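You operate a simulated robot arm through the tools that you are given. There is no shell and no other tool. Be economical: measure what you need, move in short steps, check, and stop when the job is done.

You are at the controls of a simulated robot arm. One attempt, no reset.

## Task
Dry the glass cup with the green rim on hot air.
Fine: stand it in the dryer, push the grey slider off the air slots, run the fan till the drops are gone, switch off; leave the cup there and the slots open.

It is judged by the outcome, as a careful person would: the job done as asked, and still so three seconds after it is handed in. It fails if anything else is knocked over, pushed out of place, dropped, spilled or broken.

## Robot
A 7-joint arm with a two-finger parallel gripper, fixed in place. Base frame: the origin is at the foot of the arm, x ahead of it, y to its left, z up. Readings come in m, degrees, newtons and seconds.
With the tool pointing down near the work surface it reaches from about 0.24 to 0.62 m from the base axis. Its first joint turns from -66.0 to 66.0 degrees. Payload 2.6 kg.
Tool frame: the origin (TCP) lies between the finger pads and is the grasp point; the fingertips stand 0.03 m ahead of it; z points along the fingers, y is the line along which they close. Largest opening 0.094 m; finger width 0.028, thickness 0.01; the body of the gripper, 0.05 by 0.096 m, starts 0.055 m behind the TCP.
Orientation is that of the tool frame in the base frame, as a unit quaternion [x, y, z, w]. With the fingers straight down and closing along the base's y, the tool's x points along the base's -x, its y along +y and its z along -z.

## Interface
- The arm moves only by the tool play_rows. Its argument "commands" is a list that holds one entry, the list of rows, each a list of 7 numbers: the turn, a rotation vector about the tool's x, y, z in degrees, then the shift along the tool's x, y, z in m, then the gripper command, from -1 (fully open) to 1 (shut), values between in proportion. In form: [[[ax, ay, az, x, y, z, claw], ...]]. A call has 1 to 20 rows; each row shifts and turns the commanded pose from where the row before left it, along the tool's axes as they then stand. A row lasts 0.2 s, in which the tool goes at most 0.05 m and 8.6 degrees; a call with a longer step from one row to the next is refused whole, and so is a gripper value outside its range. A pose out of reach is approached as far as the arm can. The call stops where the force on the tool passes 40 N (or 10 N more than at its start, if that is more) or the arm is blocked; 0.2 s more then pass. Each finger travels about 0.072 m/s and halts on what it meets, pressing with about 21 N; the grip force reading is that of the motor and also rises with nothing between the fingers. The clock runs only during rows and for 0.2 s after the last one: add rows that do not move to give the fingers time. The reply holds the time, the measured pose of the TCP, the force on the tool along the base axes, the opening and the grip force, in the units named above and with some noise, with the torque about the TCP (base axes, N m) and any sound that the robot's microphone picked up.
- Cameras (640 x 400 px; columns grow to the right, rows downward): "scene" is fixed at [0.0381, 0.4313, 0.5708]; the picture's right is [-0.76, -0.65, 0.00], its down [-0.32, 0.38, -0.87] and it looks along [0.57, -0.66, -0.50] (base axes); focal length 311 px, centre (320, 200). "wrist" rides on the gripper at [0.076, 0.014, -0.103] in the tool frame; the picture's right is [-0.18, 0.98, 0.00], its down [-0.75, -0.14, -0.64] and it looks along [-0.63, -0.12, 0.77] (tool axes); focal length 243 px, centre (320, 200). There is no depth. A picture from a camera that has moved, and an enlarged one, comes with that camera's place and axes in the base frame and with its lens.
- get_image(camera): a new picture of that camera. The clock stands still meanwhile.
- enlarge(camera, box): a new picture of the part [left, top, right, bottom] of that camera's present view, enlarged. The clock stands still meanwhile.
- hand_in(): hands the job in; it is judged then, once.

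Work in short steps. Places have to be worked out from the pictures, the camera data and where the tool is seen: move nearer, look again, correct. Check each grasp and each placing, and mend what went wrong. You have 120 turns and 64 pictures in all, those below and enlarged ones among them. Open the gripper and draw the arm clear of the work before you hand the job in, unless the task says otherwise; then end with one line.

The tools are called after ">>>" by a JSON object that holds its "name" and its "arguments". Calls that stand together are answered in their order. play_rows: Moves the arm, as the interface text tells. Its arguments: {"type":"object","properties":{"commands":{"type":"array","items":{"type":"array","items":{"type":"array","items":{"type":"number"}}}}},"required":["commands"]} The other tools are called the same way: get_image (camera) takes a picture; enlarge (camera, box) takes an enlarged picture of a part of a camera's view; hand_in () hands the job in.

At the start:

```text
time: 0.0
ee_pos: [0.4273, 0.1326, 0.3249]
tcp_rot: [0.0, 1.0, 0.0, -0.001]
contact_force: [0.0, 0.3, -0.4]
moment: [0.0, -0.02, 0.0]
width: 0.0939
finger_force: 0.0
```

scene: 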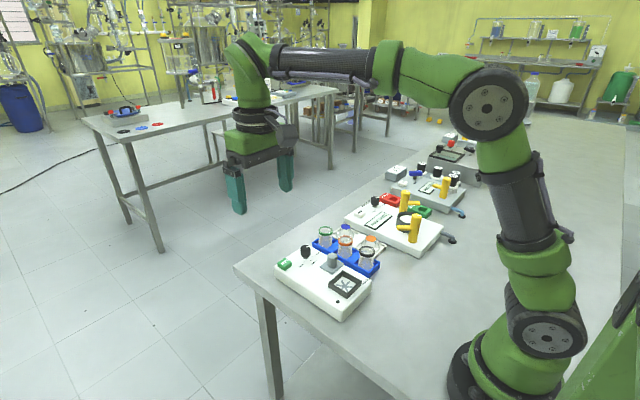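
wrist: 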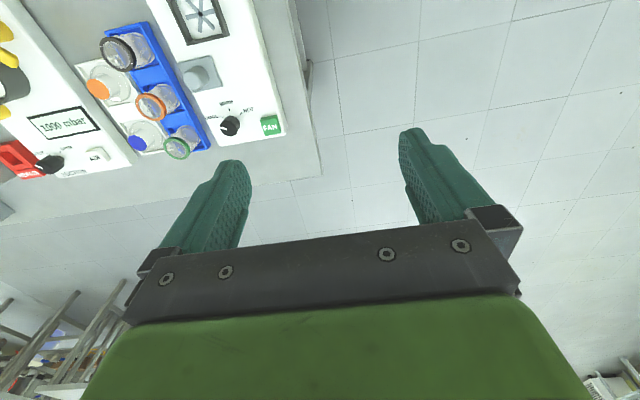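

I start by enlarging the dryer area in both views to identify the cups, the slider and the controls.

>>> {"name": "enlarge", "arguments": {"camera": "scene", "box": [260, 200, 420, 330]}}

>>> {"name": "enlarge", "arguments": {"camera": "wrist", "box": [40, 0, 320, 180]}}

```text
3.08 times, centred on (340, 265) of scene
camera zoom: at [0.0381, 0.4313, 0.5708], right [-0.76, -0.65, 0.0], down [-0.32, 0.38, -0.87], along [0.57, -0.66, -0.5], focal length 957 px, centre (258, 0)
```

zoom: 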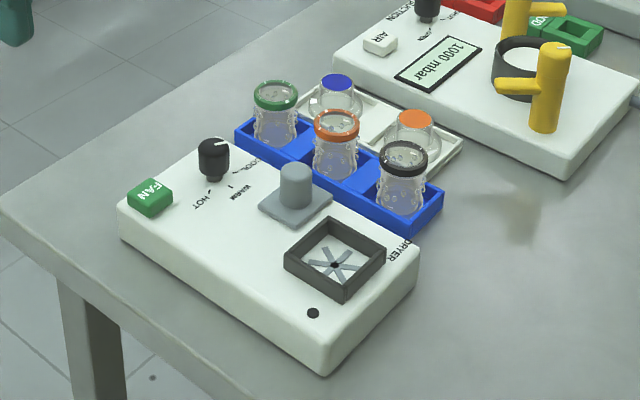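

```text
2.22 times, centred on (180, 90) of wrist
camera zoom: at [0.3509, 0.1465, 0.4266], right [0.18, 0.98, 0.0], down [0.75, -0.14, 0.64], along [0.63, -0.12, -0.77], focal length 539 px, centre (631, 444)
```

zoom: 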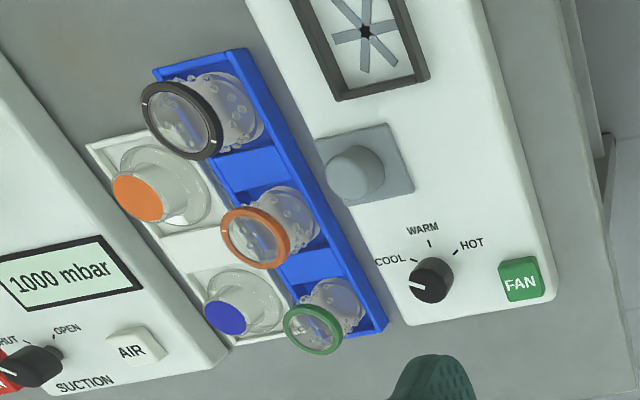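

The dryer seems to be around (0.33–0.49, −0.05–0.04) with its top at z≈0.04, and the green cup at about (0.50, −0.13). I'll move the wrist camera over the area for a closer look.

>>> {"name": "play_rows", "arguments": {"commands": [[[0, 0, 0, 0.028, -0.024, 0.008, -1], [0, 0, 0, 0.028, -0.024, 0.008, -1], [0, 0, 0, 0.028, -0.024, 0.008, -1], [0, 0, 0, 0.028, -0.024, 0.008, -1], [0, 0, 0, 0.028, -0.024, 0.008, -1], [0, 0, 0, 0, 0, 0, -1]]]}}

>>> {"name": "get_image", "arguments": {"camera": "wrist"}}

```text
time: 1.4
ee_pos: [0.2875, 0.0128, 0.2848]
tcp_rot: [0.0, 1.0, 0.0, 0.0]
contact_force: [-0.1, -0.3, 0.5]
moment: [0.01, -0.01, -0.02]
width: 0.094
finger_force: 0.2
```

```text
59 pictures are left
camera wrist: at [0.2104, 0.0267, 0.3864], right [0.18, 0.98, 0.0], down [0.75, -0.14, 0.64], along [0.63, -0.12, -0.77], focal length 243 px, centre (320, 200)
```

wrist: 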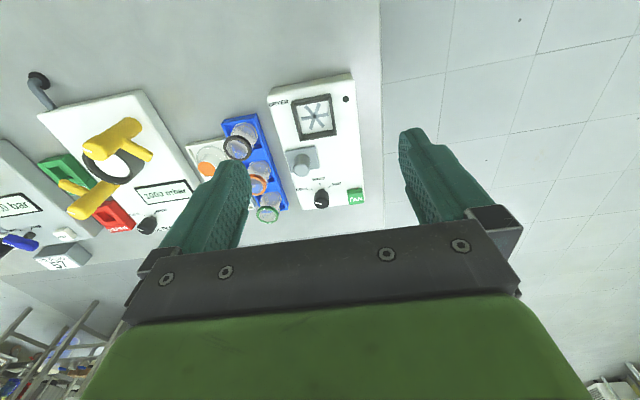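

The dryer is clearly visible now; I'll enlarge it.

>>> {"name": "enlarge", "arguments": {"camera": "wrist", "box": [180, 65, 390, 230]}}

```text
2.42 times, centred on (285, 148) of wrist
camera zoom: at [0.2104, 0.0267, 0.3864], right [0.18, 0.98, 0.0], down [0.75, -0.14, 0.64], along [0.63, -0.12, -0.77], focal length 588 px, centre (405, 327)
```

zoom: 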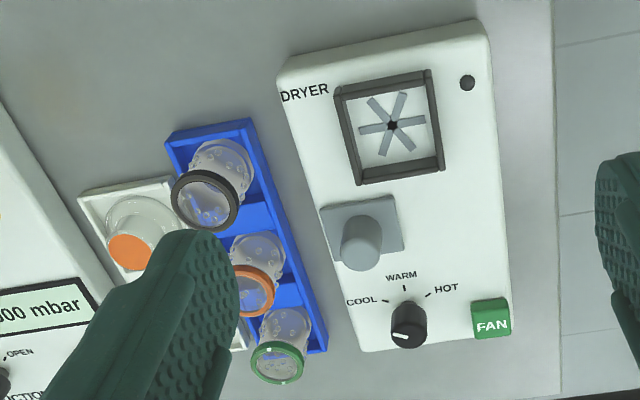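

The dryer is axis-aligned (x 0.30–0.51, y −0.063–0.055, top z≈0.04). The slider plate is at x 0.382–0.426, y −0.063–−0.014, and I need a closer look to see which way it slides.

>>> {"name": "enlarge", "arguments": {"camera": "scene", "box": [305, 240, 375, 285]}}

>>> {"name": "enlarge", "arguments": {"camera": "wrist", "box": [270, 80, 370, 150]}}

>>> {"name": "enlarge", "arguments": {"camera": "wrist", "box": [280, 145, 380, 215]}}

```text
8.89 times, centred on (340, 262) of scene
camera zoom: at [0.038, 0.4312, 0.5708], right [-0.76, -0.65, 0.0], down [-0.32, 0.38, -0.87], along [0.57, -0.66, -0.5], focal length 2765 px, centre (142, -356)
```

zoom: 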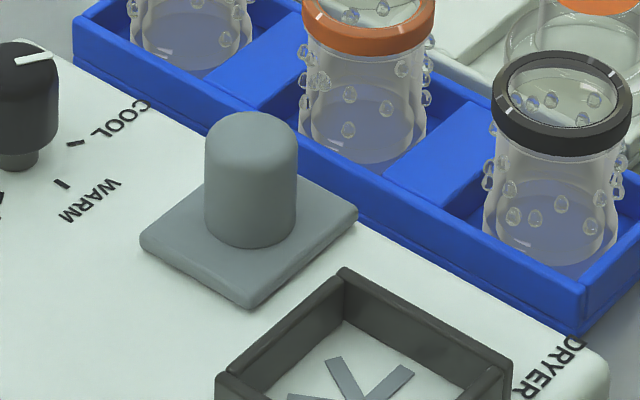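

```text
5.71 times, centred on (320, 115) of wrist
camera zoom: at [0.2104, 0.0267, 0.3864], right [0.18, 0.98, 0.0], down [0.75, -0.14, 0.64], along [0.63, -0.12, -0.77], focal length 1386 px, centre (320, 686)
```

zoom: 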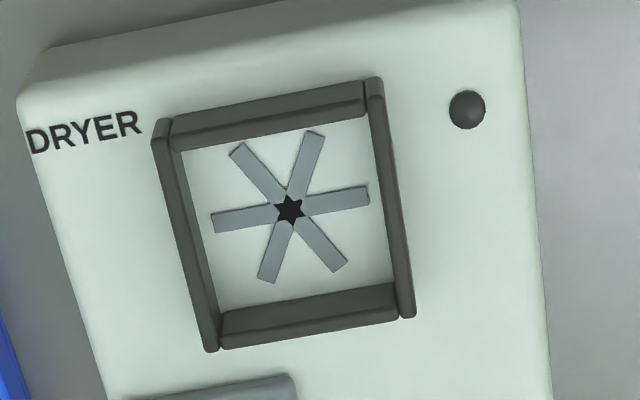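

```text
5.71 times, centred on (330, 180) of wrist
camera zoom: at [0.2104, 0.0267, 0.3864], right [0.18, 0.98, 0.0], down [0.75, -0.14, 0.64], along [0.63, -0.12, -0.77], focal length 1386 px, centre (263, 314)
```

zoom: 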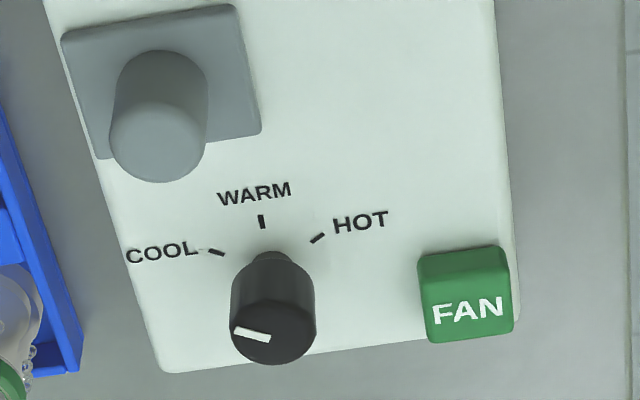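

The slots show grey (shut) and the slider has free room toward +y. The knob is at about (0.405, −0.040), top z≈0.073. I'll move above it with the gripper partly open so it clears the orange cup.

>>> {"name": "play_rows", "arguments": {"commands": [[[0, 0, 0, -0.03, -0.013, 0.0, -0.06], [0, 0, 0, -0.03, -0.013, 0.01, -0.06], [0, 0, 0, -0.03, -0.013, 0.03, -0.06], [0, 0, 0, -0.028, -0.0135, 0.03, -0.06], [0, 0, 0, 0, 0, 0.04, -0.06], [0, 0, 0, 0, 0, 0.035, -0.06], [0, 0, 0, 0, 0, 0, -0.06]]]}}

>>> {"name": "enlarge", "arguments": {"camera": "scene", "box": [270, 180, 420, 310]}}

>>> {"name": "get_image", "arguments": {"camera": "wrist"}}

```text
time: 3.0
ee_pos: [0.4056, -0.0394, 0.1399]
tcp_rot: [0.0, 1.0, 0.0, 0.0]
contact_force: [0.4, 0.1, -0.7]
moment: [-0.01, 0.01, 0.0]
width: 0.0498
finger_force: 0.1
```

```text
3.08 times, centred on (345, 245) of scene
camera zoom: at [0.0381, 0.4313, 0.5708], right [-0.76, -0.65, 0.0], down [-0.32, 0.38, -0.87], along [0.57, -0.66, -0.5], focal length 957 px, centre (243, 62)
```

zoom: 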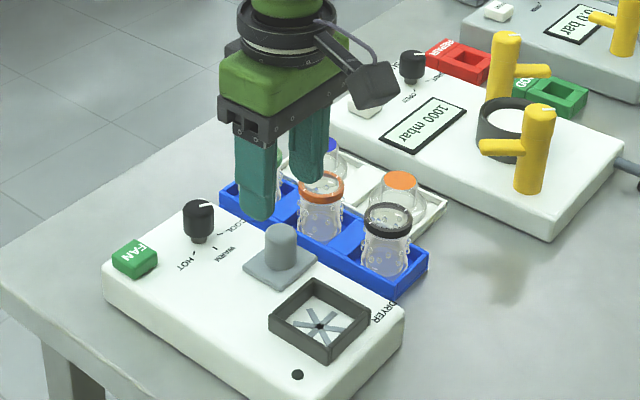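

```text
53 pictures are left
camera wrist: at [0.3294, -0.0257, 0.2412], right [0.18, 0.98, 0.0], down [0.75, -0.14, 0.64], along [0.63, -0.12, -0.77], focal length 243 px, centre (320, 200)
```

wrist: 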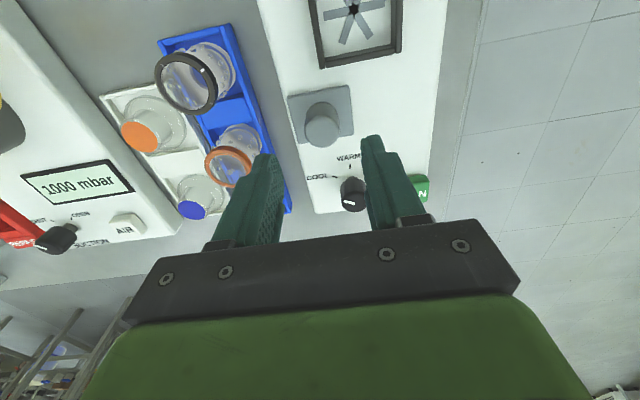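

The knob re-measures at (0.401, −0.038), between the fingers. I descend to z 0.08 and close on it.

>>> {"name": "play_rows", "arguments": {"commands": [[[0, 0, 0, 0.003, 0, 0.02, -0.06], [0, 0, 0, 0, 0, 0.02, -0.06], [0, 0, 0, 0, 0, 0.02, -0.06], [0, 0, 0, 0, 0, 0, 0.6], [0, 0, 0, 0, 0, 0, 0.6], [0, 0, 0, 0, 0, 0, 0.6]]]}}

```text
time: 4.4
ee_pos: [0.4018, -0.0374, 0.0788]
tcp_rot: [-0.001, 1.0, 0.0, 0.0]
contact_force: [1.7, 9.5, -2.3]
moment: [0.31, -0.11, -0.04]
width: 0.0241
finger_force: 45.0
```

The knob is gripped (width 0.024). I'll drag gently toward +y to see whether it slides.

>>> {"name": "play_rows", "arguments": {"commands": [[[0, 0, 0, 0, 0.004, 0, 0.6], [0, 0, 0, 0, 0.004, 0, 0.6], [0, 0, 0, 0, 0.004, 0, 0.6], [0, 0, 0, 0, 0.004, 0, 0.6]]]}}

>>> {"name": "enlarge", "arguments": {"camera": "scene", "box": [270, 180, 420, 310]}}

```text
time: 5.4
ee_pos: [0.4028, -0.0246, 0.0799]
tcp_rot: [0.0, 1.0, 0.0, 0.0]
contact_force: [6.5, 0.0, -14.5]
moment: [0.0, -0.23, -0.13]
width: 0.0246
finger_force: 45.1
```

```text
3.08 times, centred on (345, 245) of scene
camera zoom: at [0.0381, 0.4312, 0.5708], right [-0.76, -0.65, 0.0], down [-0.32, 0.38, -0.87], along [0.57, -0.66, -0.5], focal length 957 px, centre (243, 62)
```

zoom: 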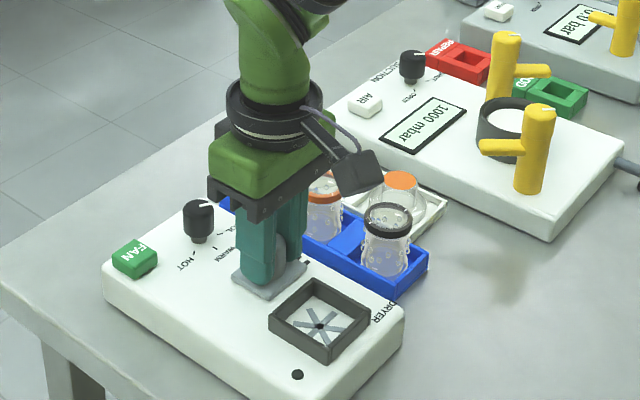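

It slides toward +y freely (a dark area is appearing behind it). I continue.

>>> {"name": "play_rows", "arguments": {"commands": [[[0, 0, 0, 0, 0.005, 0, 0.6], [0, 0, 0, 0, 0.005, 0, 0.6], [0, 0, 0, 0, 0.005, 0, 0.6], [0, 0, 0, 0, 0.005, 0, 0.6], [0, 0, 0, 0, 0.005, 0, 0.6]]]}}

>>> {"name": "enlarge", "arguments": {"camera": "scene", "box": [270, 180, 420, 310]}}

```text
time: 6.6
ee_pos: [0.4024, 0.0009, 0.0806]
tcp_rot: [0.0, 1.0, 0.0, 0.0]
contact_force: [11.5, 0.5, -24.2]
moment: [-0.06, -0.35, 0.02]
width: 0.0242
finger_force: 45.8
```

```text
3.08 times, centred on (345, 245) of scene
camera zoom: at [0.0382, 0.4313, 0.5708], right [-0.76, -0.65, 0.0], down [-0.32, 0.38, -0.87], along [0.57, -0.66, -0.5], focal length 957 px, centre (243, 62)
```

zoom: 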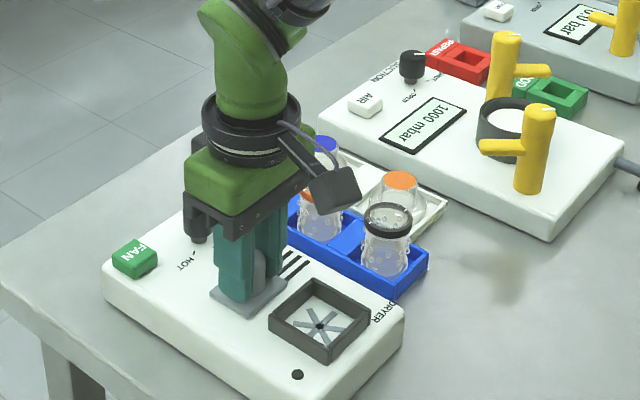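

The real air slots (dark stripes) emerge under the slider. The vertical force has been building, so I'll relax the grip and push the rest with just the −y finger.

>>> {"name": "play_rows", "arguments": {"commands": [[[0, 0, 0, 0, 0, 0, 0.3], [0, 0, 0, 0, 0, 0, 0.3], [0, 0, 0, 0, 0.005, 0, 0.3], [0, 0, 0, 0, 0.005, 0, 0.3], [0, 0, 0, 0, 0.005, 0, 0.3], [0, 0, 0, 0, 0.005, 0, 0.3], [0, 0, 0, 0, 0.005, 0, 0.3]]]}}

>>> {"name": "enlarge", "arguments": {"camera": "scene", "box": [270, 180, 420, 310]}}

```text
time: 8.2
ee_pos: [0.4027, 0.0244, 0.0796]
tcp_rot: [0.002, 1.0, -0.001, 0.0]
contact_force: [-1.7, -6.3, 2.6]
moment: [-0.21, 0.07, -0.03]
width: 0.0365
finger_force: 3.1
```

```text
3.08 times, centred on (345, 245) of scene
camera zoom: at [0.0381, 0.4312, 0.5708], right [-0.76, -0.65, 0.0], down [-0.32, 0.38, -0.87], along [0.57, -0.66, -0.5], focal length 957 px, centre (243, 62)
```

zoom: 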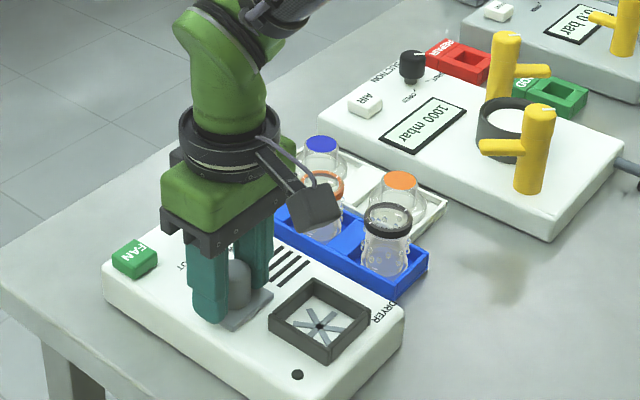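

Pushing works with about 6 N. I push a bit further until fully clear or blocked.

>>> {"name": "play_rows", "arguments": {"commands": [[[0, 0, 0, 0, 0.003, 0, 0.3], [0, 0, 0, 0, 0.003, 0, 0.3], [0, 0, 0, 0, 0.003, 0, 0.3], [0, 0, 0, 0, 0, 0, 0.3]]]}}

```text
time: 9.2
ee_pos: [0.402, 0.0306, 0.0798]
tcp_rot: [0.002, 1.0, -0.003, -0.001]
contact_force: [-4.1, -26.2, 5.4]
moment: [-0.89, 0.08, -0.2]
width: 0.048
finger_force: 12.8
```

Force rises to 26 N, so that's the end stop. I back off, lift and look.

>>> {"name": "play_rows", "arguments": {"commands": [[[0, 0, 0, 0, -0.006, 0, 0], [0, 0, 0, 0, -0.006, 0, 0], [0, 0, 0, 0, 0, 0, 0], [0, 0, 0, 0, 0, -0.03, 0], [0, 0, 0, 0, 0, -0.04, 0], [0, 0, 0, 0.03, 0, -0.04, 0], [0, 0, 0, 0.04, 0, -0.04, 0], [0, 0, 0, 0.04, 0, -0.03, 0], [0, 0, 0, 0, 0, 0, 0]]]}}

>>> {"name": "enlarge", "arguments": {"camera": "wrist", "box": [180, 65, 390, 230]}}

```text
refused: row 7 steps farther than a row can; nothing moved
```

```text
2.42 times, centred on (285, 148) of wrist
camera zoom: at [0.3262, 0.0463, 0.1816], right [0.19, 0.98, -0.01], down [0.75, -0.14, 0.64], along [0.63, -0.12, -0.77], focal length 588 px, centre (405, 327)
```

zoom: 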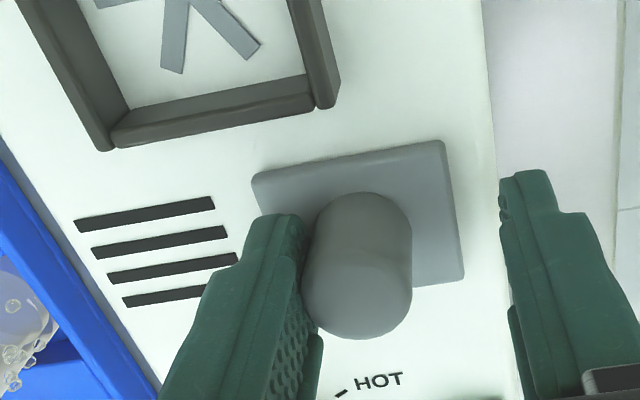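

The four air slots are fully uncovered. The retreat was refused for step size, so I redo it with smaller steps.

>>> {"name": "play_rows", "arguments": {"commands": [[[0, 0, 0, 0, -0.006, 0, 0], [0, 0, 0, 0, -0.002, 0, 0], [0, 0, 0, 0, 0, 0, 0], [0, 0, 0, 0, 0, -0.03, 0], [0, 0, 0, 0, 0, -0.04, 0], [0, 0, 0, 0.03, 0, -0.035, 0], [0, 0, 0, 0.03, 0, -0.035, 0], [0, 0, 0, 0.03, 0, -0.035, 0], [0, 0, 0, 0, 0, 0, 0]]]}}

>>> {"name": "enlarge", "arguments": {"camera": "wrist", "box": [180, 65, 390, 230]}}

>>> {"name": "enlarge", "arguments": {"camera": "scene", "box": [270, 200, 400, 310]}}

```text
time: 11.2
ee_pos: [0.3106, 0.0267, 0.2556]
tcp_rot: [0.0, 1.0, 0.0, 0.0]
contact_force: [-0.9, 0.0, -0.2]
moment: [0.02, -0.01, -0.01]
width: 0.0469
finger_force: 0.0
```

```text
2.42 times, centred on (285, 148) of wrist
camera zoom: at [0.2352, 0.0405, 0.3574], right [0.18, 0.98, 0.0], down [0.75, -0.14, 0.64], along [0.63, -0.12, -0.77], focal length 588 px, centre (405, 327)
```

zoom: 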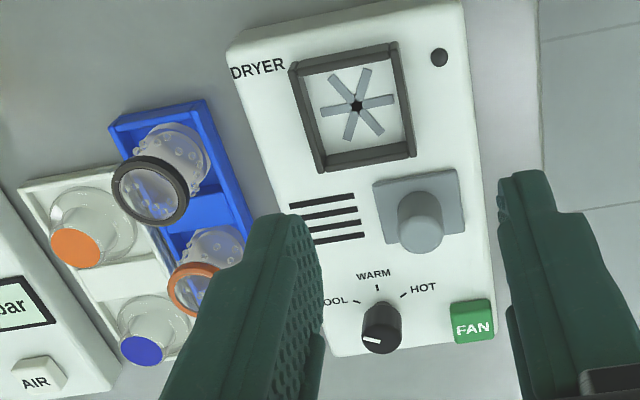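

```text
3.64 times, centred on (335, 255) of scene
camera zoom: at [0.038, 0.4313, 0.5708], right [-0.76, -0.65, 0.0], down [-0.32, 0.38, -0.87], along [0.57, -0.66, -0.5], focal length 1131 px, centre (266, 0)
```

zoom: 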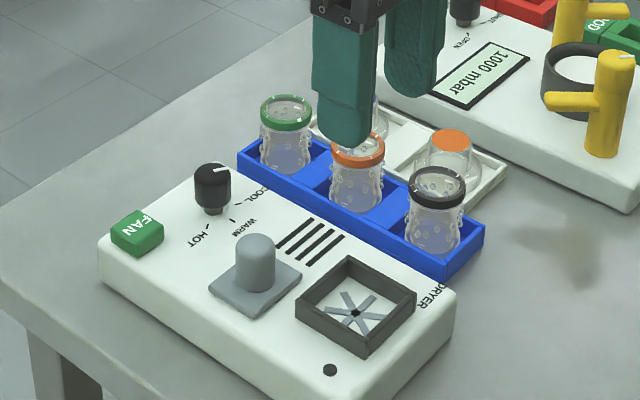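

Slots are open and the slider is parked. The green cup rim is at about (0.501, −0.129, 0.054), diameter ≈0.04. I move above it with a 0.06 m opening and look.

>>> {"name": "play_rows", "arguments": {"commands": [[[0, 0, 0, -0.0272, -0.0222, 0.004, -0.28], [0, 0, 0, -0.0272, -0.0222, 0.004, -0.28], [0, 0, 0, -0.0272, -0.0222, 0.008, -0.28], [0, 0, 0, -0.0272, -0.0222, 0.016, -0.28], [0, 0, 0, -0.0272, -0.0222, 0.02, -0.28], [0, 0, 0, -0.0272, -0.0222, 0.02, -0.28], [0, 0, 0, -0.0272, -0.0222, 0.022, -0.28], [0, 0, 0, 0, 0, 0.025, -0.28], [0, 0, 0, 0, 0, 0, -0.28]]]}}

>>> {"name": "enlarge", "arguments": {"camera": "wrist", "box": [160, 40, 480, 240]}}

>>> {"name": "enlarge", "arguments": {"camera": "scene", "box": [290, 190, 400, 280]}}

```text
time: 13.2
ee_pos: [0.5033, -0.1286, 0.1353]
tcp_rot: [0.0, 1.0, 0.0, 0.0]
contact_force: [-0.2, 0.1, -0.3]
moment: [-0.04, -0.01, -0.01]
width: 0.0601
finger_force: 0.0
```

```text
2.00 times, centred on (320, 140) of wrist
camera zoom: at [0.4266, -0.1148, 0.2371], right [0.18, 0.98, 0.0], down [0.75, -0.14, 0.64], along [0.63, -0.12, -0.77], focal length 485 px, centre (320, 320)
```

zoom: 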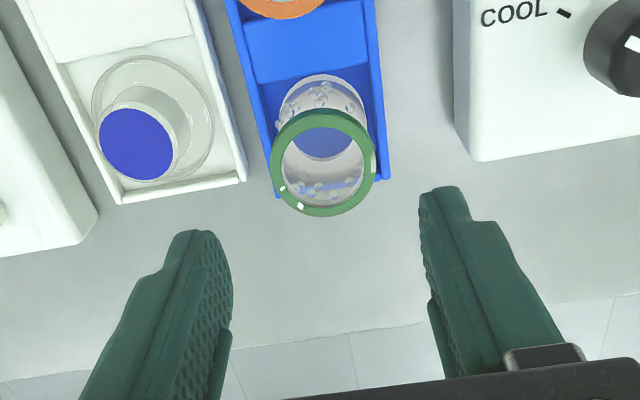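

```text
4.44 times, centred on (345, 235) of scene
camera zoom: at [0.0381, 0.4312, 0.5708], right [-0.76, -0.65, 0.0], down [-0.32, 0.38, -0.87], along [0.57, -0.66, -0.5], focal length 1382 px, centre (209, 44)
```

zoom: 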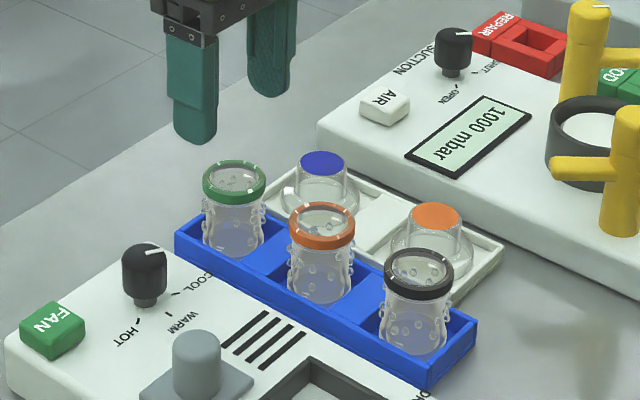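

Rim top triangulates to (0.499, −0.1275, 0.057). I narrow to 0.054 m, align, and descend to TCP z 0.060 so the tips stay above the rack walls, then close.

>>> {"name": "play_rows", "arguments": {"commands": [[[0, 0, 0, 0.004, 0.001, 0, -0.15], [0, 0, 0, 0, 0, 0.025, -0.15], [0, 0, 0, 0, 0, 0.02, -0.15], [0, 0, 0, 0, 0, 0.02, -0.15], [0, 0, 0, 0, 0, 0.01, -0.15], [0, 0, 0, 0, 0, 0, -0.15]]]}}

>>> {"name": "enlarge", "arguments": {"camera": "wrist", "box": [160, 40, 480, 240]}}

>>> {"name": "enlarge", "arguments": {"camera": "scene", "box": [290, 190, 400, 280]}}

```text
time: 14.6
ee_pos: [0.4981, -0.1269, 0.0609]
tcp_rot: [0.0, 1.0, 0.001, -0.001]
contact_force: [-0.3, 0.4, -0.8]
moment: [0.0, 0.0, 0.0]
width: 0.0542
finger_force: 0.0
```

```text
2.00 times, centred on (320, 140) of wrist
camera zoom: at [0.4218, -0.1135, 0.1621], right [0.18, 0.98, 0.0], down [0.75, -0.14, 0.64], along [0.63, -0.12, -0.77], focal length 485 px, centre (320, 320)
```

zoom: 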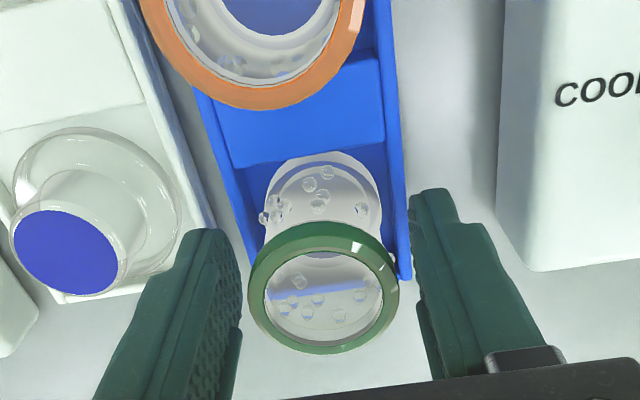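

```text
4.44 times, centred on (345, 235) of scene
camera zoom: at [0.0381, 0.4313, 0.5708], right [-0.76, -0.65, 0.0], down [-0.32, 0.38, -0.87], along [0.57, -0.66, -0.5], focal length 1382 px, centre (209, 44)
```

zoom: 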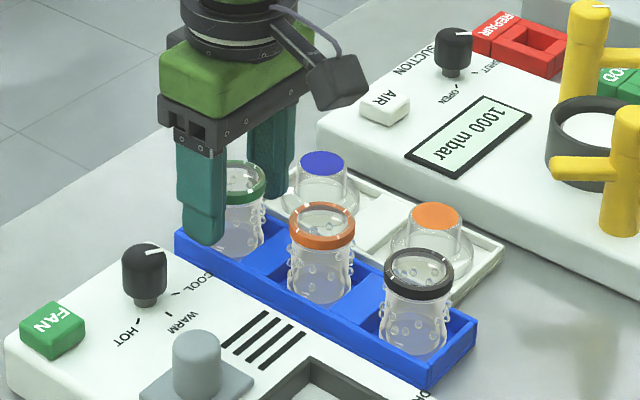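

The cup sits centred between the fingers. I close on it.

>>> {"name": "play_rows", "arguments": {"commands": [[[0, 0, 0, 0, 0, 0, 0.25], [0, 0, 0, 0, 0, 0, 0.4], [0, 0, 0, 0, 0, 0, 0.4], [0, 0, 0, 0, 0, 0, 0.4]]]}}

```text
time: 15.6
ee_pos: [0.4969, -0.1265, 0.0601]
tcp_rot: [-0.001, 1.0, 0.0, 0.0]
contact_force: [-0.9, 0.3, 0.6]
moment: [-0.01, -0.02, -0.01]
width: 0.0391
finger_force: 21.2
```

The grip holds at 0.039 m with no side force. I lift straight up slowly and check.

>>> {"name": "play_rows", "arguments": {"commands": [[[0, 0, 0, 0, 0, -0.01, 0.4], [0, 0, 0, 0, 0, -0.02, 0.4], [0, 0, 0, 0, 0, -0.03, 0.4], [0, 0, 0, 0, 0, -0.03, 0.4], [0, 0, 0, 0, 0, -0.03, 0.4], [0, 0, 0, 0, 0, 0, 0.4]]]}}

>>> {"name": "enlarge", "arguments": {"camera": "scene", "box": [270, 130, 430, 260]}}

>>> {"name": "enlarge", "arguments": {"camera": "wrist", "box": [160, 40, 480, 240]}}

```text
time: 17.0
ee_pos: [0.4993, -0.1282, 0.1803]
tcp_rot: [0.0, 1.0, 0.0, 0.0]
contact_force: [0.2, 0.8, -0.4]
moment: [0.01, -0.02, -0.01]
width: 0.0389
finger_force: 21.4
```

```text
3.08 times, centred on (350, 195) of scene
camera zoom: at [0.0381, 0.4313, 0.5708], right [-0.76, -0.65, 0.0], down [-0.32, 0.38, -0.87], along [0.57, -0.66, -0.5], focal length 957 px, centre (228, 215)
```

zoom: 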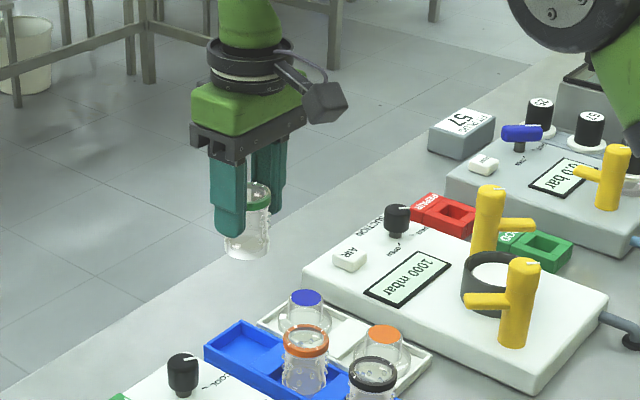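

```text
2.00 times, centred on (320, 140) of wrist
camera zoom: at [0.4218, -0.1141, 0.2821], right [0.18, 0.98, 0.0], down [0.75, -0.14, 0.64], along [0.63, -0.12, -0.77], focal length 485 px, centre (320, 320)
```

zoom: 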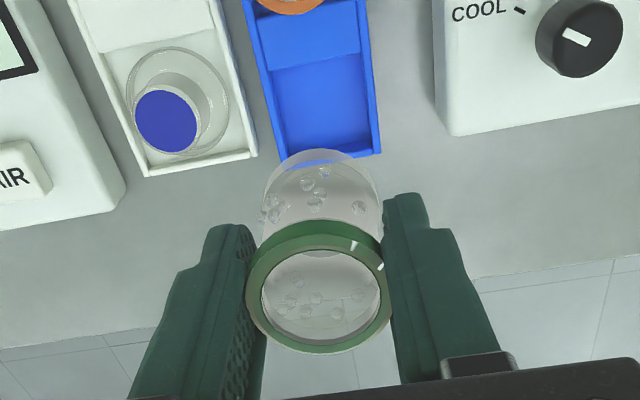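

The cup is held upright and nothing else moved. Dryer star centre triangulates to (0.342, −0.007, ~0.035). I carry it there at height.

>>> {"name": "play_rows", "arguments": {"commands": [[[0, 0, 0, 0.0262, 0.0202, -0.003, 0.4], [0, 0, 0, 0.0262, 0.0202, 0, 0.4], [0, 0, 0, 0.0262, 0.0202, 0, 0.4], [0, 0, 0, 0.0262, 0.0202, 0, 0.4], [0, 0, 0, 0.0262, 0.0202, 0, 0.4], [0, 0, 0, 0.0262, 0.0202, 0, 0.4], [0, 0, 0, 0, 0, 0.03, 0.4], [0, 0, 0, 0, 0, 0.02, 0.4], [0, 0, 0, 0, 0, 0, 0.4]]]}}

>>> {"name": "enlarge", "arguments": {"camera": "scene", "box": [280, 190, 410, 310]}}

>>> {"name": "enlarge", "arguments": {"camera": "wrist", "box": [160, 40, 480, 240]}}

```text
time: 19.0
ee_pos: [0.3408, -0.0057, 0.1326]
tcp_rot: [0.0, 1.0, 0.0, 0.0]
contact_force: [0.2, -0.8, -0.2]
moment: [0.01, 0.02, 0.02]
width: 0.039
finger_force: 20.9
```

```text
3.33 times, centred on (345, 250) of scene
camera zoom: at [0.0381, 0.4313, 0.5708], right [-0.76, -0.65, 0.0], down [-0.32, 0.38, -0.87], along [0.57, -0.66, -0.5], focal length 1037 px, centre (237, 33)
```

zoom: 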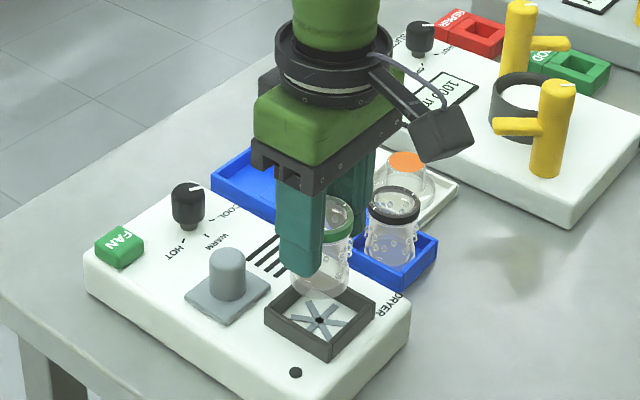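

```text
2.00 times, centred on (320, 140) of wrist
camera zoom: at [0.265, 0.0076, 0.2344], right [0.18, 0.98, 0.0], down [0.75, -0.14, 0.64], along [0.63, -0.12, -0.77], focal length 485 px, centre (320, 320)
```

zoom: 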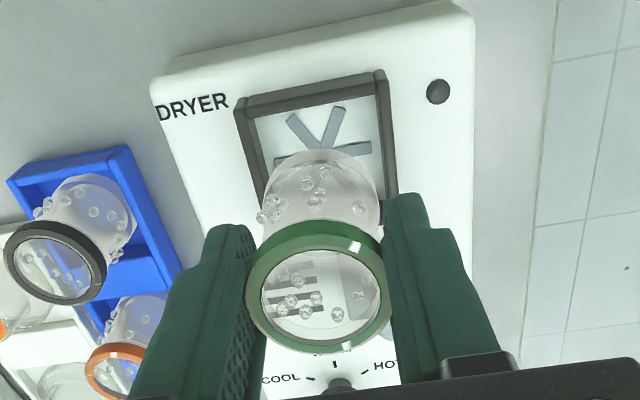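

Aligned over the frame. I lower, watching for contact around TCP z 0.09.

>>> {"name": "play_rows", "arguments": {"commands": [[[0, 0, 0, 0, 0, 0.015, 0.4], [0, 0, 0, 0, 0, 0.012, 0.4], [0, 0, 0, 0, 0, 0.004, 0.4], [0, 0, 0, 0, 0, 0, 0.4]]]}}

>>> {"name": "enlarge", "arguments": {"camera": "scene", "box": [310, 220, 390, 290]}}

>>> {"name": "enlarge", "arguments": {"camera": "wrist", "box": [160, 40, 480, 240]}}

```text
time: 20.0
ee_pos: [0.3414, -0.0053, 0.1024]
tcp_rot: [0.0, 1.0, 0.0, 0.001]
contact_force: [0.0, -0.6, -0.3]
moment: [0.0, 0.0, 0.04]
width: 0.039
finger_force: 21.0
```

```text
5.71 times, centred on (350, 255) of scene
camera zoom: at [0.0381, 0.4313, 0.5708], right [-0.76, -0.65, 0.0], down [-0.32, 0.38, -0.87], along [0.57, -0.66, -0.5], focal length 1777 px, centre (149, -114)
```

zoom: 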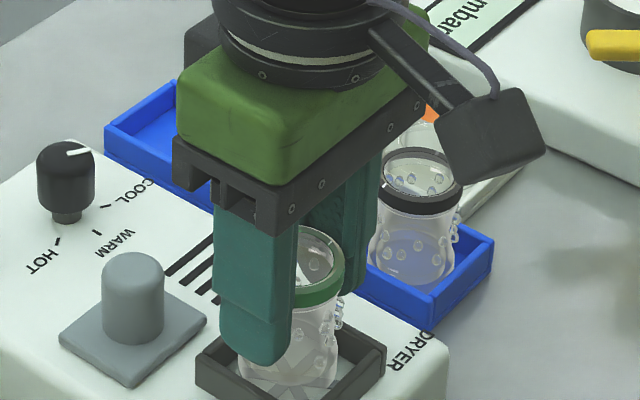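

```text
2.00 times, centred on (320, 140) of wrist
camera zoom: at [0.2645, 0.0083, 0.204], right [0.18, 0.98, 0.0], down [0.75, -0.14, 0.64], along [0.63, -0.12, -0.77], focal length 485 px, centre (320, 320)
```

zoom: 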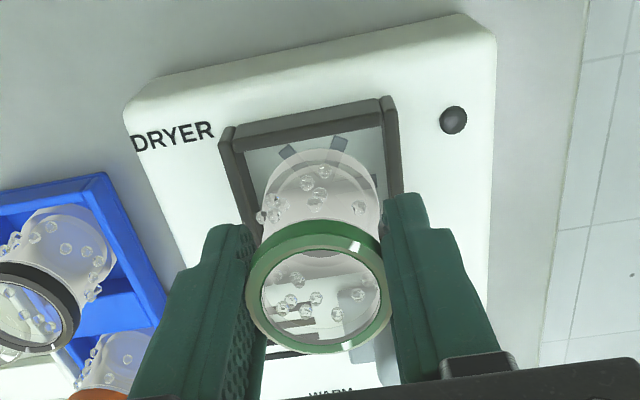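

Cup bottom is inside the frame, slightly toward +y. I shift −2 mm and lower in 2 mm steps.

>>> {"name": "play_rows", "arguments": {"commands": [[[0, 0, 0, 0, -0.002, 0.002, 0.4], [0, 0, 0, 0, 0, 0.002, 0.4], [0, 0, 0, 0, 0, 0.002, 0.4], [0, 0, 0, 0, 0, 0.002, 0.4], [0, 0, 0, 0, 0, 0, 0.4]]]}}

```text
time: 21.2
ee_pos: [0.3417, -0.0074, 0.0945]
tcp_rot: [-0.001, 1.0, 0.0, 0.001]
contact_force: [-1.3, 0.5, 11.0]
moment: [0.05, 0.11, 0.03]
width: 0.039
finger_force: 21.6
```

Contact of 11 N at z 0.0945, as predicted for the dryer floor. I check before releasing.

>>> {"name": "enlarge", "arguments": {"camera": "scene", "box": [310, 235, 390, 305]}}

>>> {"name": "enlarge", "arguments": {"camera": "wrist", "box": [240, 60, 400, 160]}}

```text
5.71 times, centred on (350, 270) of scene
camera zoom: at [0.038, 0.4313, 0.5708], right [-0.76, -0.65, 0.0], down [-0.32, 0.38, -0.87], along [0.57, -0.66, -0.5], focal length 1777 px, centre (149, -200)
```

zoom: 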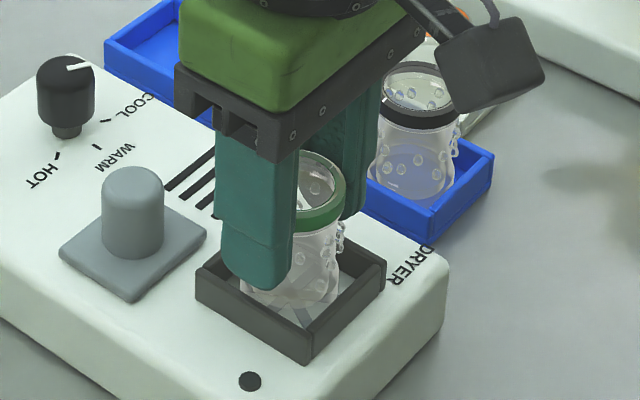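

```text
4.00 times, centred on (320, 110) of wrist
camera zoom: at [0.2651, 0.0062, 0.1966], right [0.18, 0.98, 0.0], down [0.75, -0.14, 0.64], along [0.63, -0.12, -0.77], focal length 970 px, centre (320, 560)
```

zoom: 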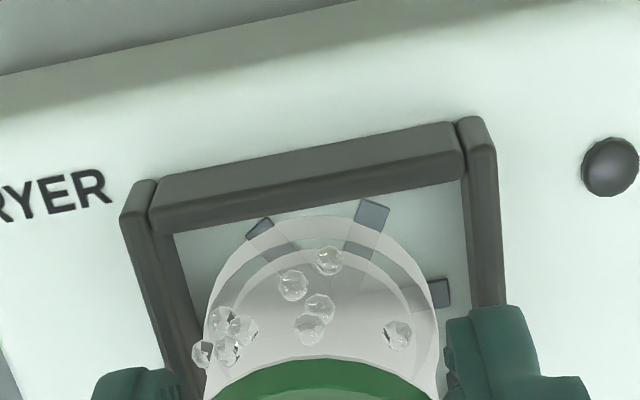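

The cup stands on the floor inside the frame with gaps all round. I release to 0.056 m and lift straight up.

>>> {"name": "play_rows", "arguments": {"commands": [[[0, 0, 0, 0, 0, 0, 0.1], [0, 0, 0, 0, 0, 0, -0.1], [0, 0, 0, 0, 0, 0, -0.2], [0, 0, 0, 0, 0, 0, -0.2], [0, 0, 0, 0, 0, -0.02, -0.2], [0, 0, 0, 0, 0, -0.03, -0.2], [0, 0, 0, 0, 0, -0.04, -0.2], [0, 0, 0, 0, 0, -0.04, -0.2], [0, 0, 0, 0, 0, 0, -0.2]]]}}

>>> {"name": "enlarge", "arguments": {"camera": "scene", "box": [270, 200, 400, 310]}}

>>> {"name": "enlarge", "arguments": {"camera": "wrist", "box": [160, 40, 480, 240]}}

```text
time: 23.2
ee_pos: [0.3418, -0.0068, 0.2239]
tcp_rot: [0.0, 1.0, -0.001, 0.001]
contact_force: [-0.5, 0.5, -0.1]
moment: [-0.01, 0.0, 0.03]
width: 0.0564
finger_force: 0.0
```

```text
3.64 times, centred on (335, 255) of scene
camera zoom: at [0.0381, 0.4313, 0.5708], right [-0.76, -0.65, 0.0], down [-0.32, 0.38, -0.87], along [0.57, -0.66, -0.5], focal length 1131 px, centre (266, 0)
```

zoom: 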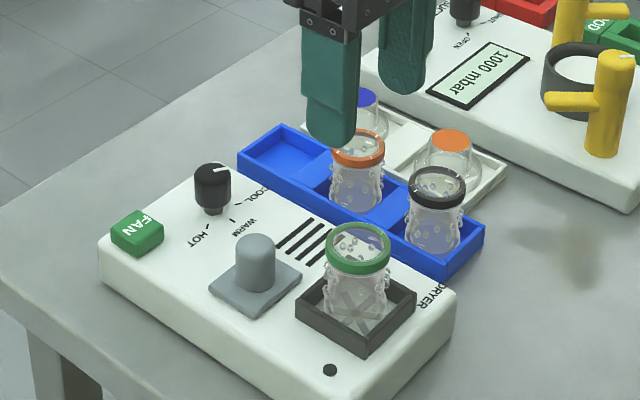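

```text
2.00 times, centred on (320, 140) of wrist
camera zoom: at [0.265, 0.0068, 0.3259], right [0.18, 0.98, 0.0], down [0.75, -0.14, 0.64], along [0.63, -0.12, -0.77], focal length 485 px, centre (320, 320)
```

zoom: 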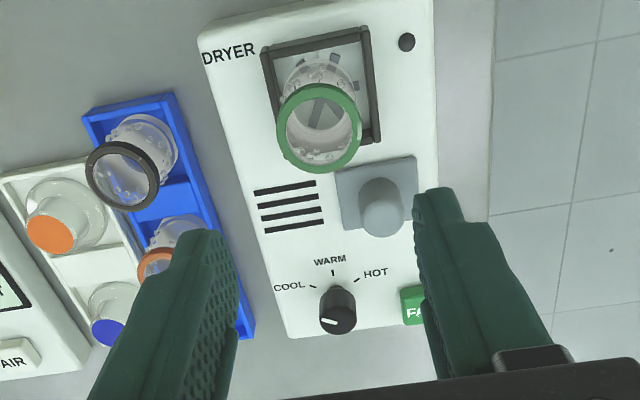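

The cup stands well in the dryer. The dial's top is at about (0.479, −0.021, 0.067), pointing near COOL. I go above it, pre-turn the tool −56° about its axis, and look closely at the pointer.

>>> {"name": "play_rows", "arguments": {"commands": [[[0, 0, 0, -0.0343, -0.0037, 0, -0.06], [0, 0, 0, -0.0343, -0.0037, 0, -0.06], [0, 0, 0, -0.0343, -0.0037, 0.02, -0.06], [0, 0, 0, -0.0341, -0.0035, 0.03, -0.06], [0, 0, 0, 0, 0, 0.024, -0.06], [0, 0, 0, 0, 0, 0, -0.06]]]}}

>>> {"name": "enlarge", "arguments": {"camera": "wrist", "box": [240, 80, 400, 180]}}

>>> {"name": "enlarge", "arguments": {"camera": "scene", "box": [280, 210, 350, 260]}}

```text
time: 24.6
ee_pos: [0.479, -0.0215, 0.1506]
tcp_rot: [0.0, 1.0, 0.0, -0.001]
contact_force: [-0.1, -0.3, -0.8]
moment: [0.05, 0.0, 0.0]
width: 0.0499
finger_force: 0.0
```

```text
4.00 times, centred on (320, 130) of wrist
camera zoom: at [0.4023, -0.0087, 0.2518], right [0.18, 0.98, 0.0], down [0.75, -0.14, 0.64], along [0.63, -0.12, -0.77], focal length 970 px, centre (320, 480)
```

zoom: 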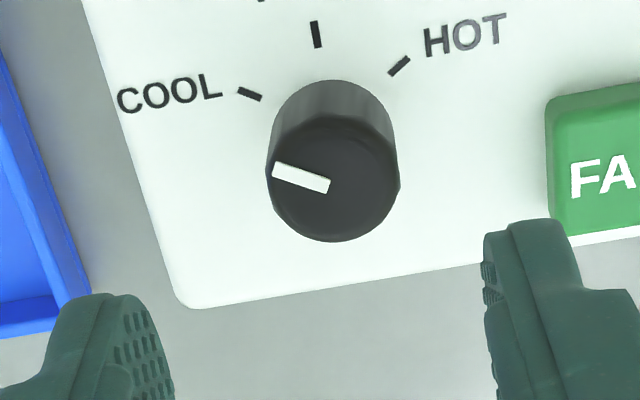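

```text
8.00 times, centred on (315, 235) of scene
camera zoom: at [0.0381, 0.4313, 0.5708], right [-0.76, -0.65, 0.0], down [-0.32, 0.38, -0.87], along [0.57, -0.66, -0.5], focal length 2488 px, centre (360, -80)
```

zoom: 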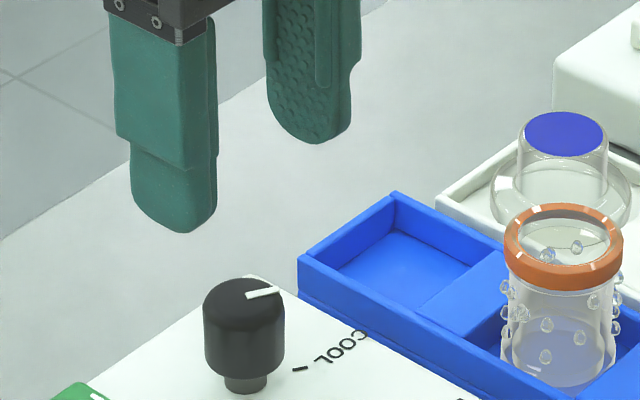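

The pointer is on COOL; HOT is about 110° clockwise from above (positive about tool z). I pre-turn −56°, descend to z 0.080 and grip the dial.

>>> {"name": "play_rows", "arguments": {"commands": [[[0, 0, -8, 0, 0, 0, -0.06], [0, 0, -8, 0, 0, 0, -0.06], [0, 0, -8, 0, 0, 0, -0.06], [0, 0, -8, 0, 0, 0, -0.06], [0, 0, -8, 0, 0, 0, -0.06], [0, 0, -8, 0, 0, 0, -0.06], [0, 0, -8, 0, 0, 0, -0.06], [0, 0, 0, 0, 0, 0, -0.06], [0, 0, 0, 0, 0, 0.03, -0.06], [0, 0, 0, 0, 0, 0.02, -0.06], [0, 0, 0, 0, 0, 0.02, -0.06], [0, 0, 0, 0, 0, 0, -0.06]]]}}

>>> {"name": "enlarge", "arguments": {"camera": "scene", "box": [270, 190, 400, 300]}}

>>> {"name": "get_image", "arguments": {"camera": "wrist"}}

```text
time: 27.2
ee_pos: [0.4794, -0.0231, 0.0798]
tcp_rot: [-0.47, 0.883, -0.001, 0.0]
contact_force: [0.5, 0.4, -0.2]
moment: [0.02, 0.04, 0.0]
width: 0.0499
finger_force: 0.0
```

```text
3.64 times, centred on (335, 245) of scene
camera zoom: at [0.0381, 0.4313, 0.5708], right [-0.76, -0.65, 0.0], down [-0.32, 0.38, -0.87], along [0.57, -0.66, -0.5], focal length 1131 px, centre (266, 36)
```

zoom: 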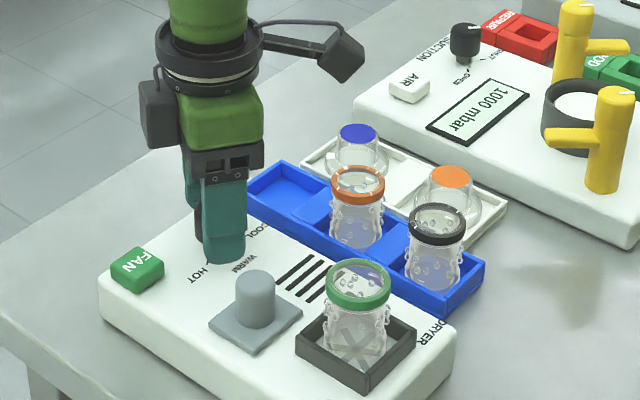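

```text
29 pictures are left
camera wrist: at [0.424, -0.078, 0.1823], right [-0.71, 0.7, 0.0], down [0.54, 0.55, 0.64], along [0.45, 0.46, -0.77], focal length 243 px, centre (320, 200)
```

wrist: 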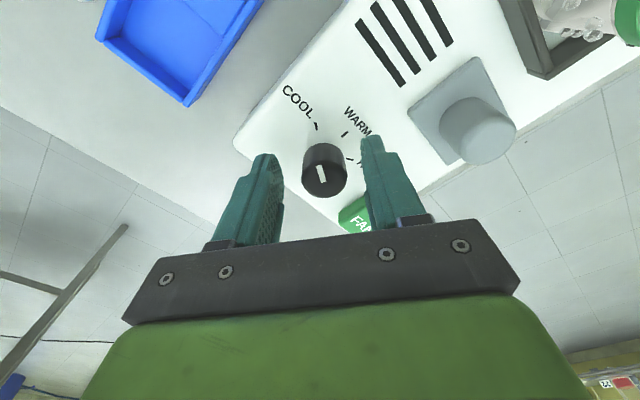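

The dial is between the fingers. I close and turn about +112°.

>>> {"name": "play_rows", "arguments": {"commands": [[[0, 0, 0, 0, 0, 0, 0.2], [0, 0, 0, 0, 0, 0, 0.6], [0, 0, 0, 0, 0, 0, 0.6], [0, 0, 0, 0, 0, 0, 0.6], [0, 0, 8, 0, 0, 0, 0.6], [0, 0, 8, 0, 0, 0, 0.6], [0, 0, 8, 0, 0, 0, 0.6], [0, 0, 8, 0, 0, 0, 0.6], [0, 0, 8, 0, 0, 0, 0.6], [0, 0, 8, 0, 0, 0, 0.6], [0, 0, 8, 0, 0, 0, 0.6], [0, 0, 0, 0, 0, 0, 0.6]]]}}

>>> {"name": "enlarge", "arguments": {"camera": "wrist", "box": [240, 80, 400, 200]}}

```text
time: 29.8
ee_pos: [0.4762, -0.0201, 0.0798]
tcp_rot: [0.002, 1.0, 0.003, -0.003]
contact_force: [-17.4, 19.8, -1.6]
moment: [0.41, 0.57, 0.01]
width: 0.0255
finger_force: 44.8
```

```text
3.33 times, centred on (320, 140) of wrist
camera zoom: at [0.4012, -0.0066, 0.1826], right [0.19, 0.98, 0.0], down [0.76, -0.15, 0.64], along [0.63, -0.12, -0.77], focal length 809 px, centre (320, 400)
```

zoom: 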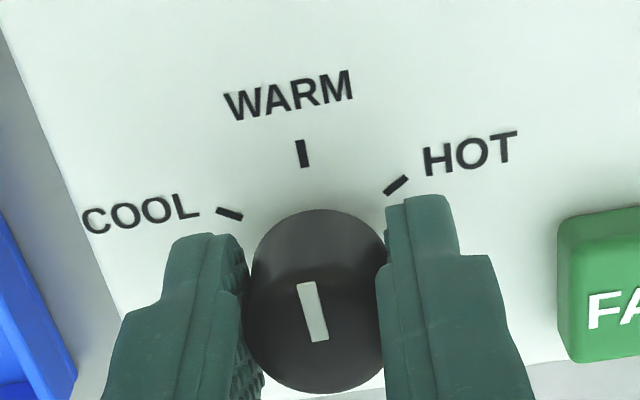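

It's at WARM, with side force from a slight centre offset. I relax the centre toward the measured position and continue to HOT.

>>> {"name": "play_rows", "arguments": {"commands": [[[0, 0, 0, 0.0025, 0.002, 0, 0.6], [0, 0, 8, 0, 0, 0, 0.6], [0, 0, 8, 0, 0, 0, 0.6], [0, 0, 8, 0, 0, 0, 0.6], [0, 0, 8, 0, 0, 0, 0.6], [0, 0, 8, 0, 0, 0, 0.6], [0, 0, 8, 0, 0, 0, 0.6], [0, 0, 7.5, 0, 0, 0, 0.6], [0, 0, 0, 0, 0, 0, 0.6]]]}}

>>> {"name": "enlarge", "arguments": {"camera": "wrist", "box": [240, 80, 400, 200]}}

```text
time: 31.3
ee_pos: [0.4774, -0.0194, 0.0813]
tcp_rot: [0.363, 0.932, 0.002, 0.001]
contact_force: [2.1, 0.4, -2.0]
moment: [0.29, 0.26, 0.03]
width: 0.0254
finger_force: 45.1
stopped in row 7: the force on the tool passed its limit at 40 N (the readings are from after the stop); the commanded pose is now the measured one
```

```text
3.33 times, centred on (320, 140) of wrist
camera zoom: at [0.43, 0.0425, 0.1821], right [0.8, 0.6, 0.0], down [0.46, -0.61, 0.64], along [0.39, -0.51, -0.77], focal length 809 px, centre (320, 400)
```

zoom: 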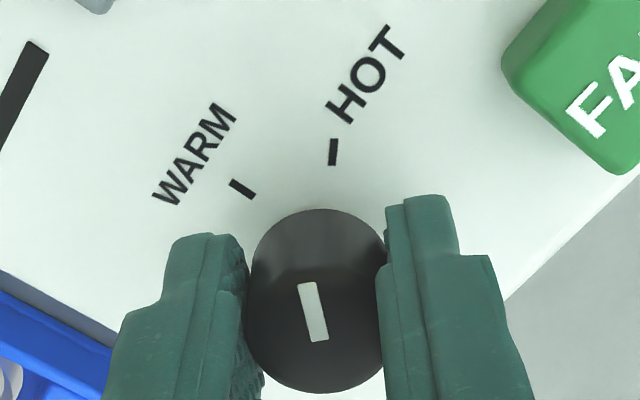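

About 43° of 55° done; forces are now low after the stop. I continue slowly for the remaining ~13°.

>>> {"name": "play_rows", "arguments": {"commands": [[[0, 0, 4, 0, 0, 0, 0.6], [0, 0, 4, 0, 0, 0, 0.6], [0, 0, 4, 0, 0, 0, 0.6], [0, 0, 0, 0, 0, 0, 0.6]]]}}

>>> {"name": "enlarge", "arguments": {"camera": "wrist", "box": [240, 80, 400, 200]}}

```text
time: 32.3
ee_pos: [0.4773, -0.0184, 0.08]
tcp_rot: [0.458, 0.889, 0.0, 0.003]
contact_force: [18.9, -0.4, -18.7]
moment: [0.33, -0.24, -0.01]
width: 0.0254
finger_force: 45.0
```

```text
3.33 times, centred on (320, 140) of wrist
camera zoom: at [0.4439, 0.051, 0.1821], right [0.91, 0.42, 0.0], down [0.32, -0.7, 0.64], along [0.27, -0.58, -0.77], focal length 809 px, centre (320, 400)
```

zoom: 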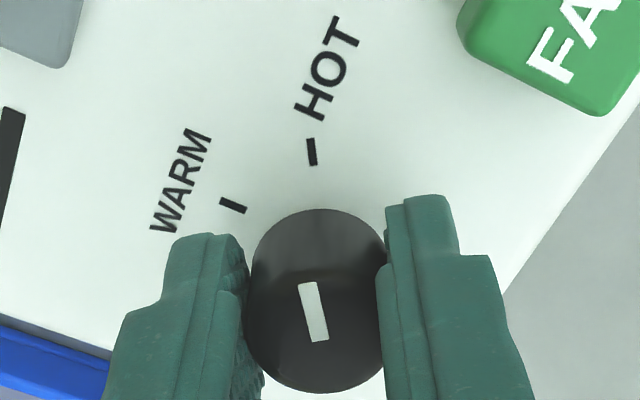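

Nearly on HOT; about 3–4° more would match the alignment seen at WARM.

>>> {"name": "play_rows", "arguments": {"commands": [[[0, 0, 2, -0.0, 0, 0, 0.6], [0, 0, 2, 0, 0, 0, 0.6], [0, 0, 0, 0, 0, 0, 0.6], [0, 0, 0, 0, 0, 0, 0.2], [0, 0, 0, 0, 0, 0, -0.06], [0, 0, 0, 0, 0, 0, -0.06], [0, 0, 0, 0, 0, -0.03, -0.06], [0, 0, 0, 0, 0, -0.04, -0.06], [0, 0, 0, 0, 0, 0, -0.06]]]}}

>>> {"name": "enlarge", "arguments": {"camera": "wrist", "box": [220, 50, 420, 190]}}

```text
time: 34.3
ee_pos: [0.4763, -0.0184, 0.1508]
tcp_rot: [0.49, 0.872, 0.001, 0.002]
contact_force: [0.1, -0.3, -0.1]
moment: [-0.04, 0.0, -0.03]
width: 0.0499
finger_force: 0.0
```

```text
2.86 times, centred on (320, 120) of wrist
camera zoom: at [0.4489, 0.0531, 0.2525], right [0.93, 0.35, 0.0], down [0.27, -0.72, 0.64], along [0.23, -0.6, -0.77], focal length 693 px, centre (320, 429)
```

zoom: 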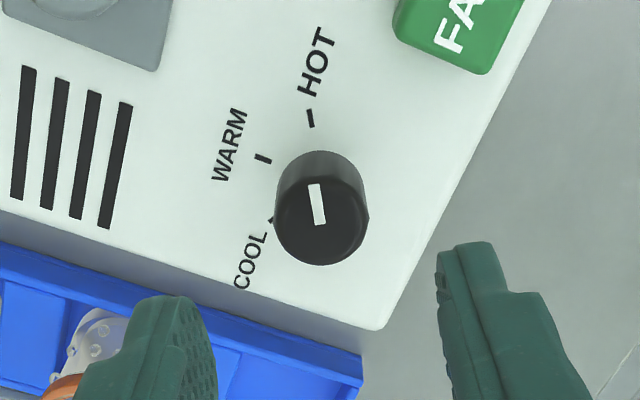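

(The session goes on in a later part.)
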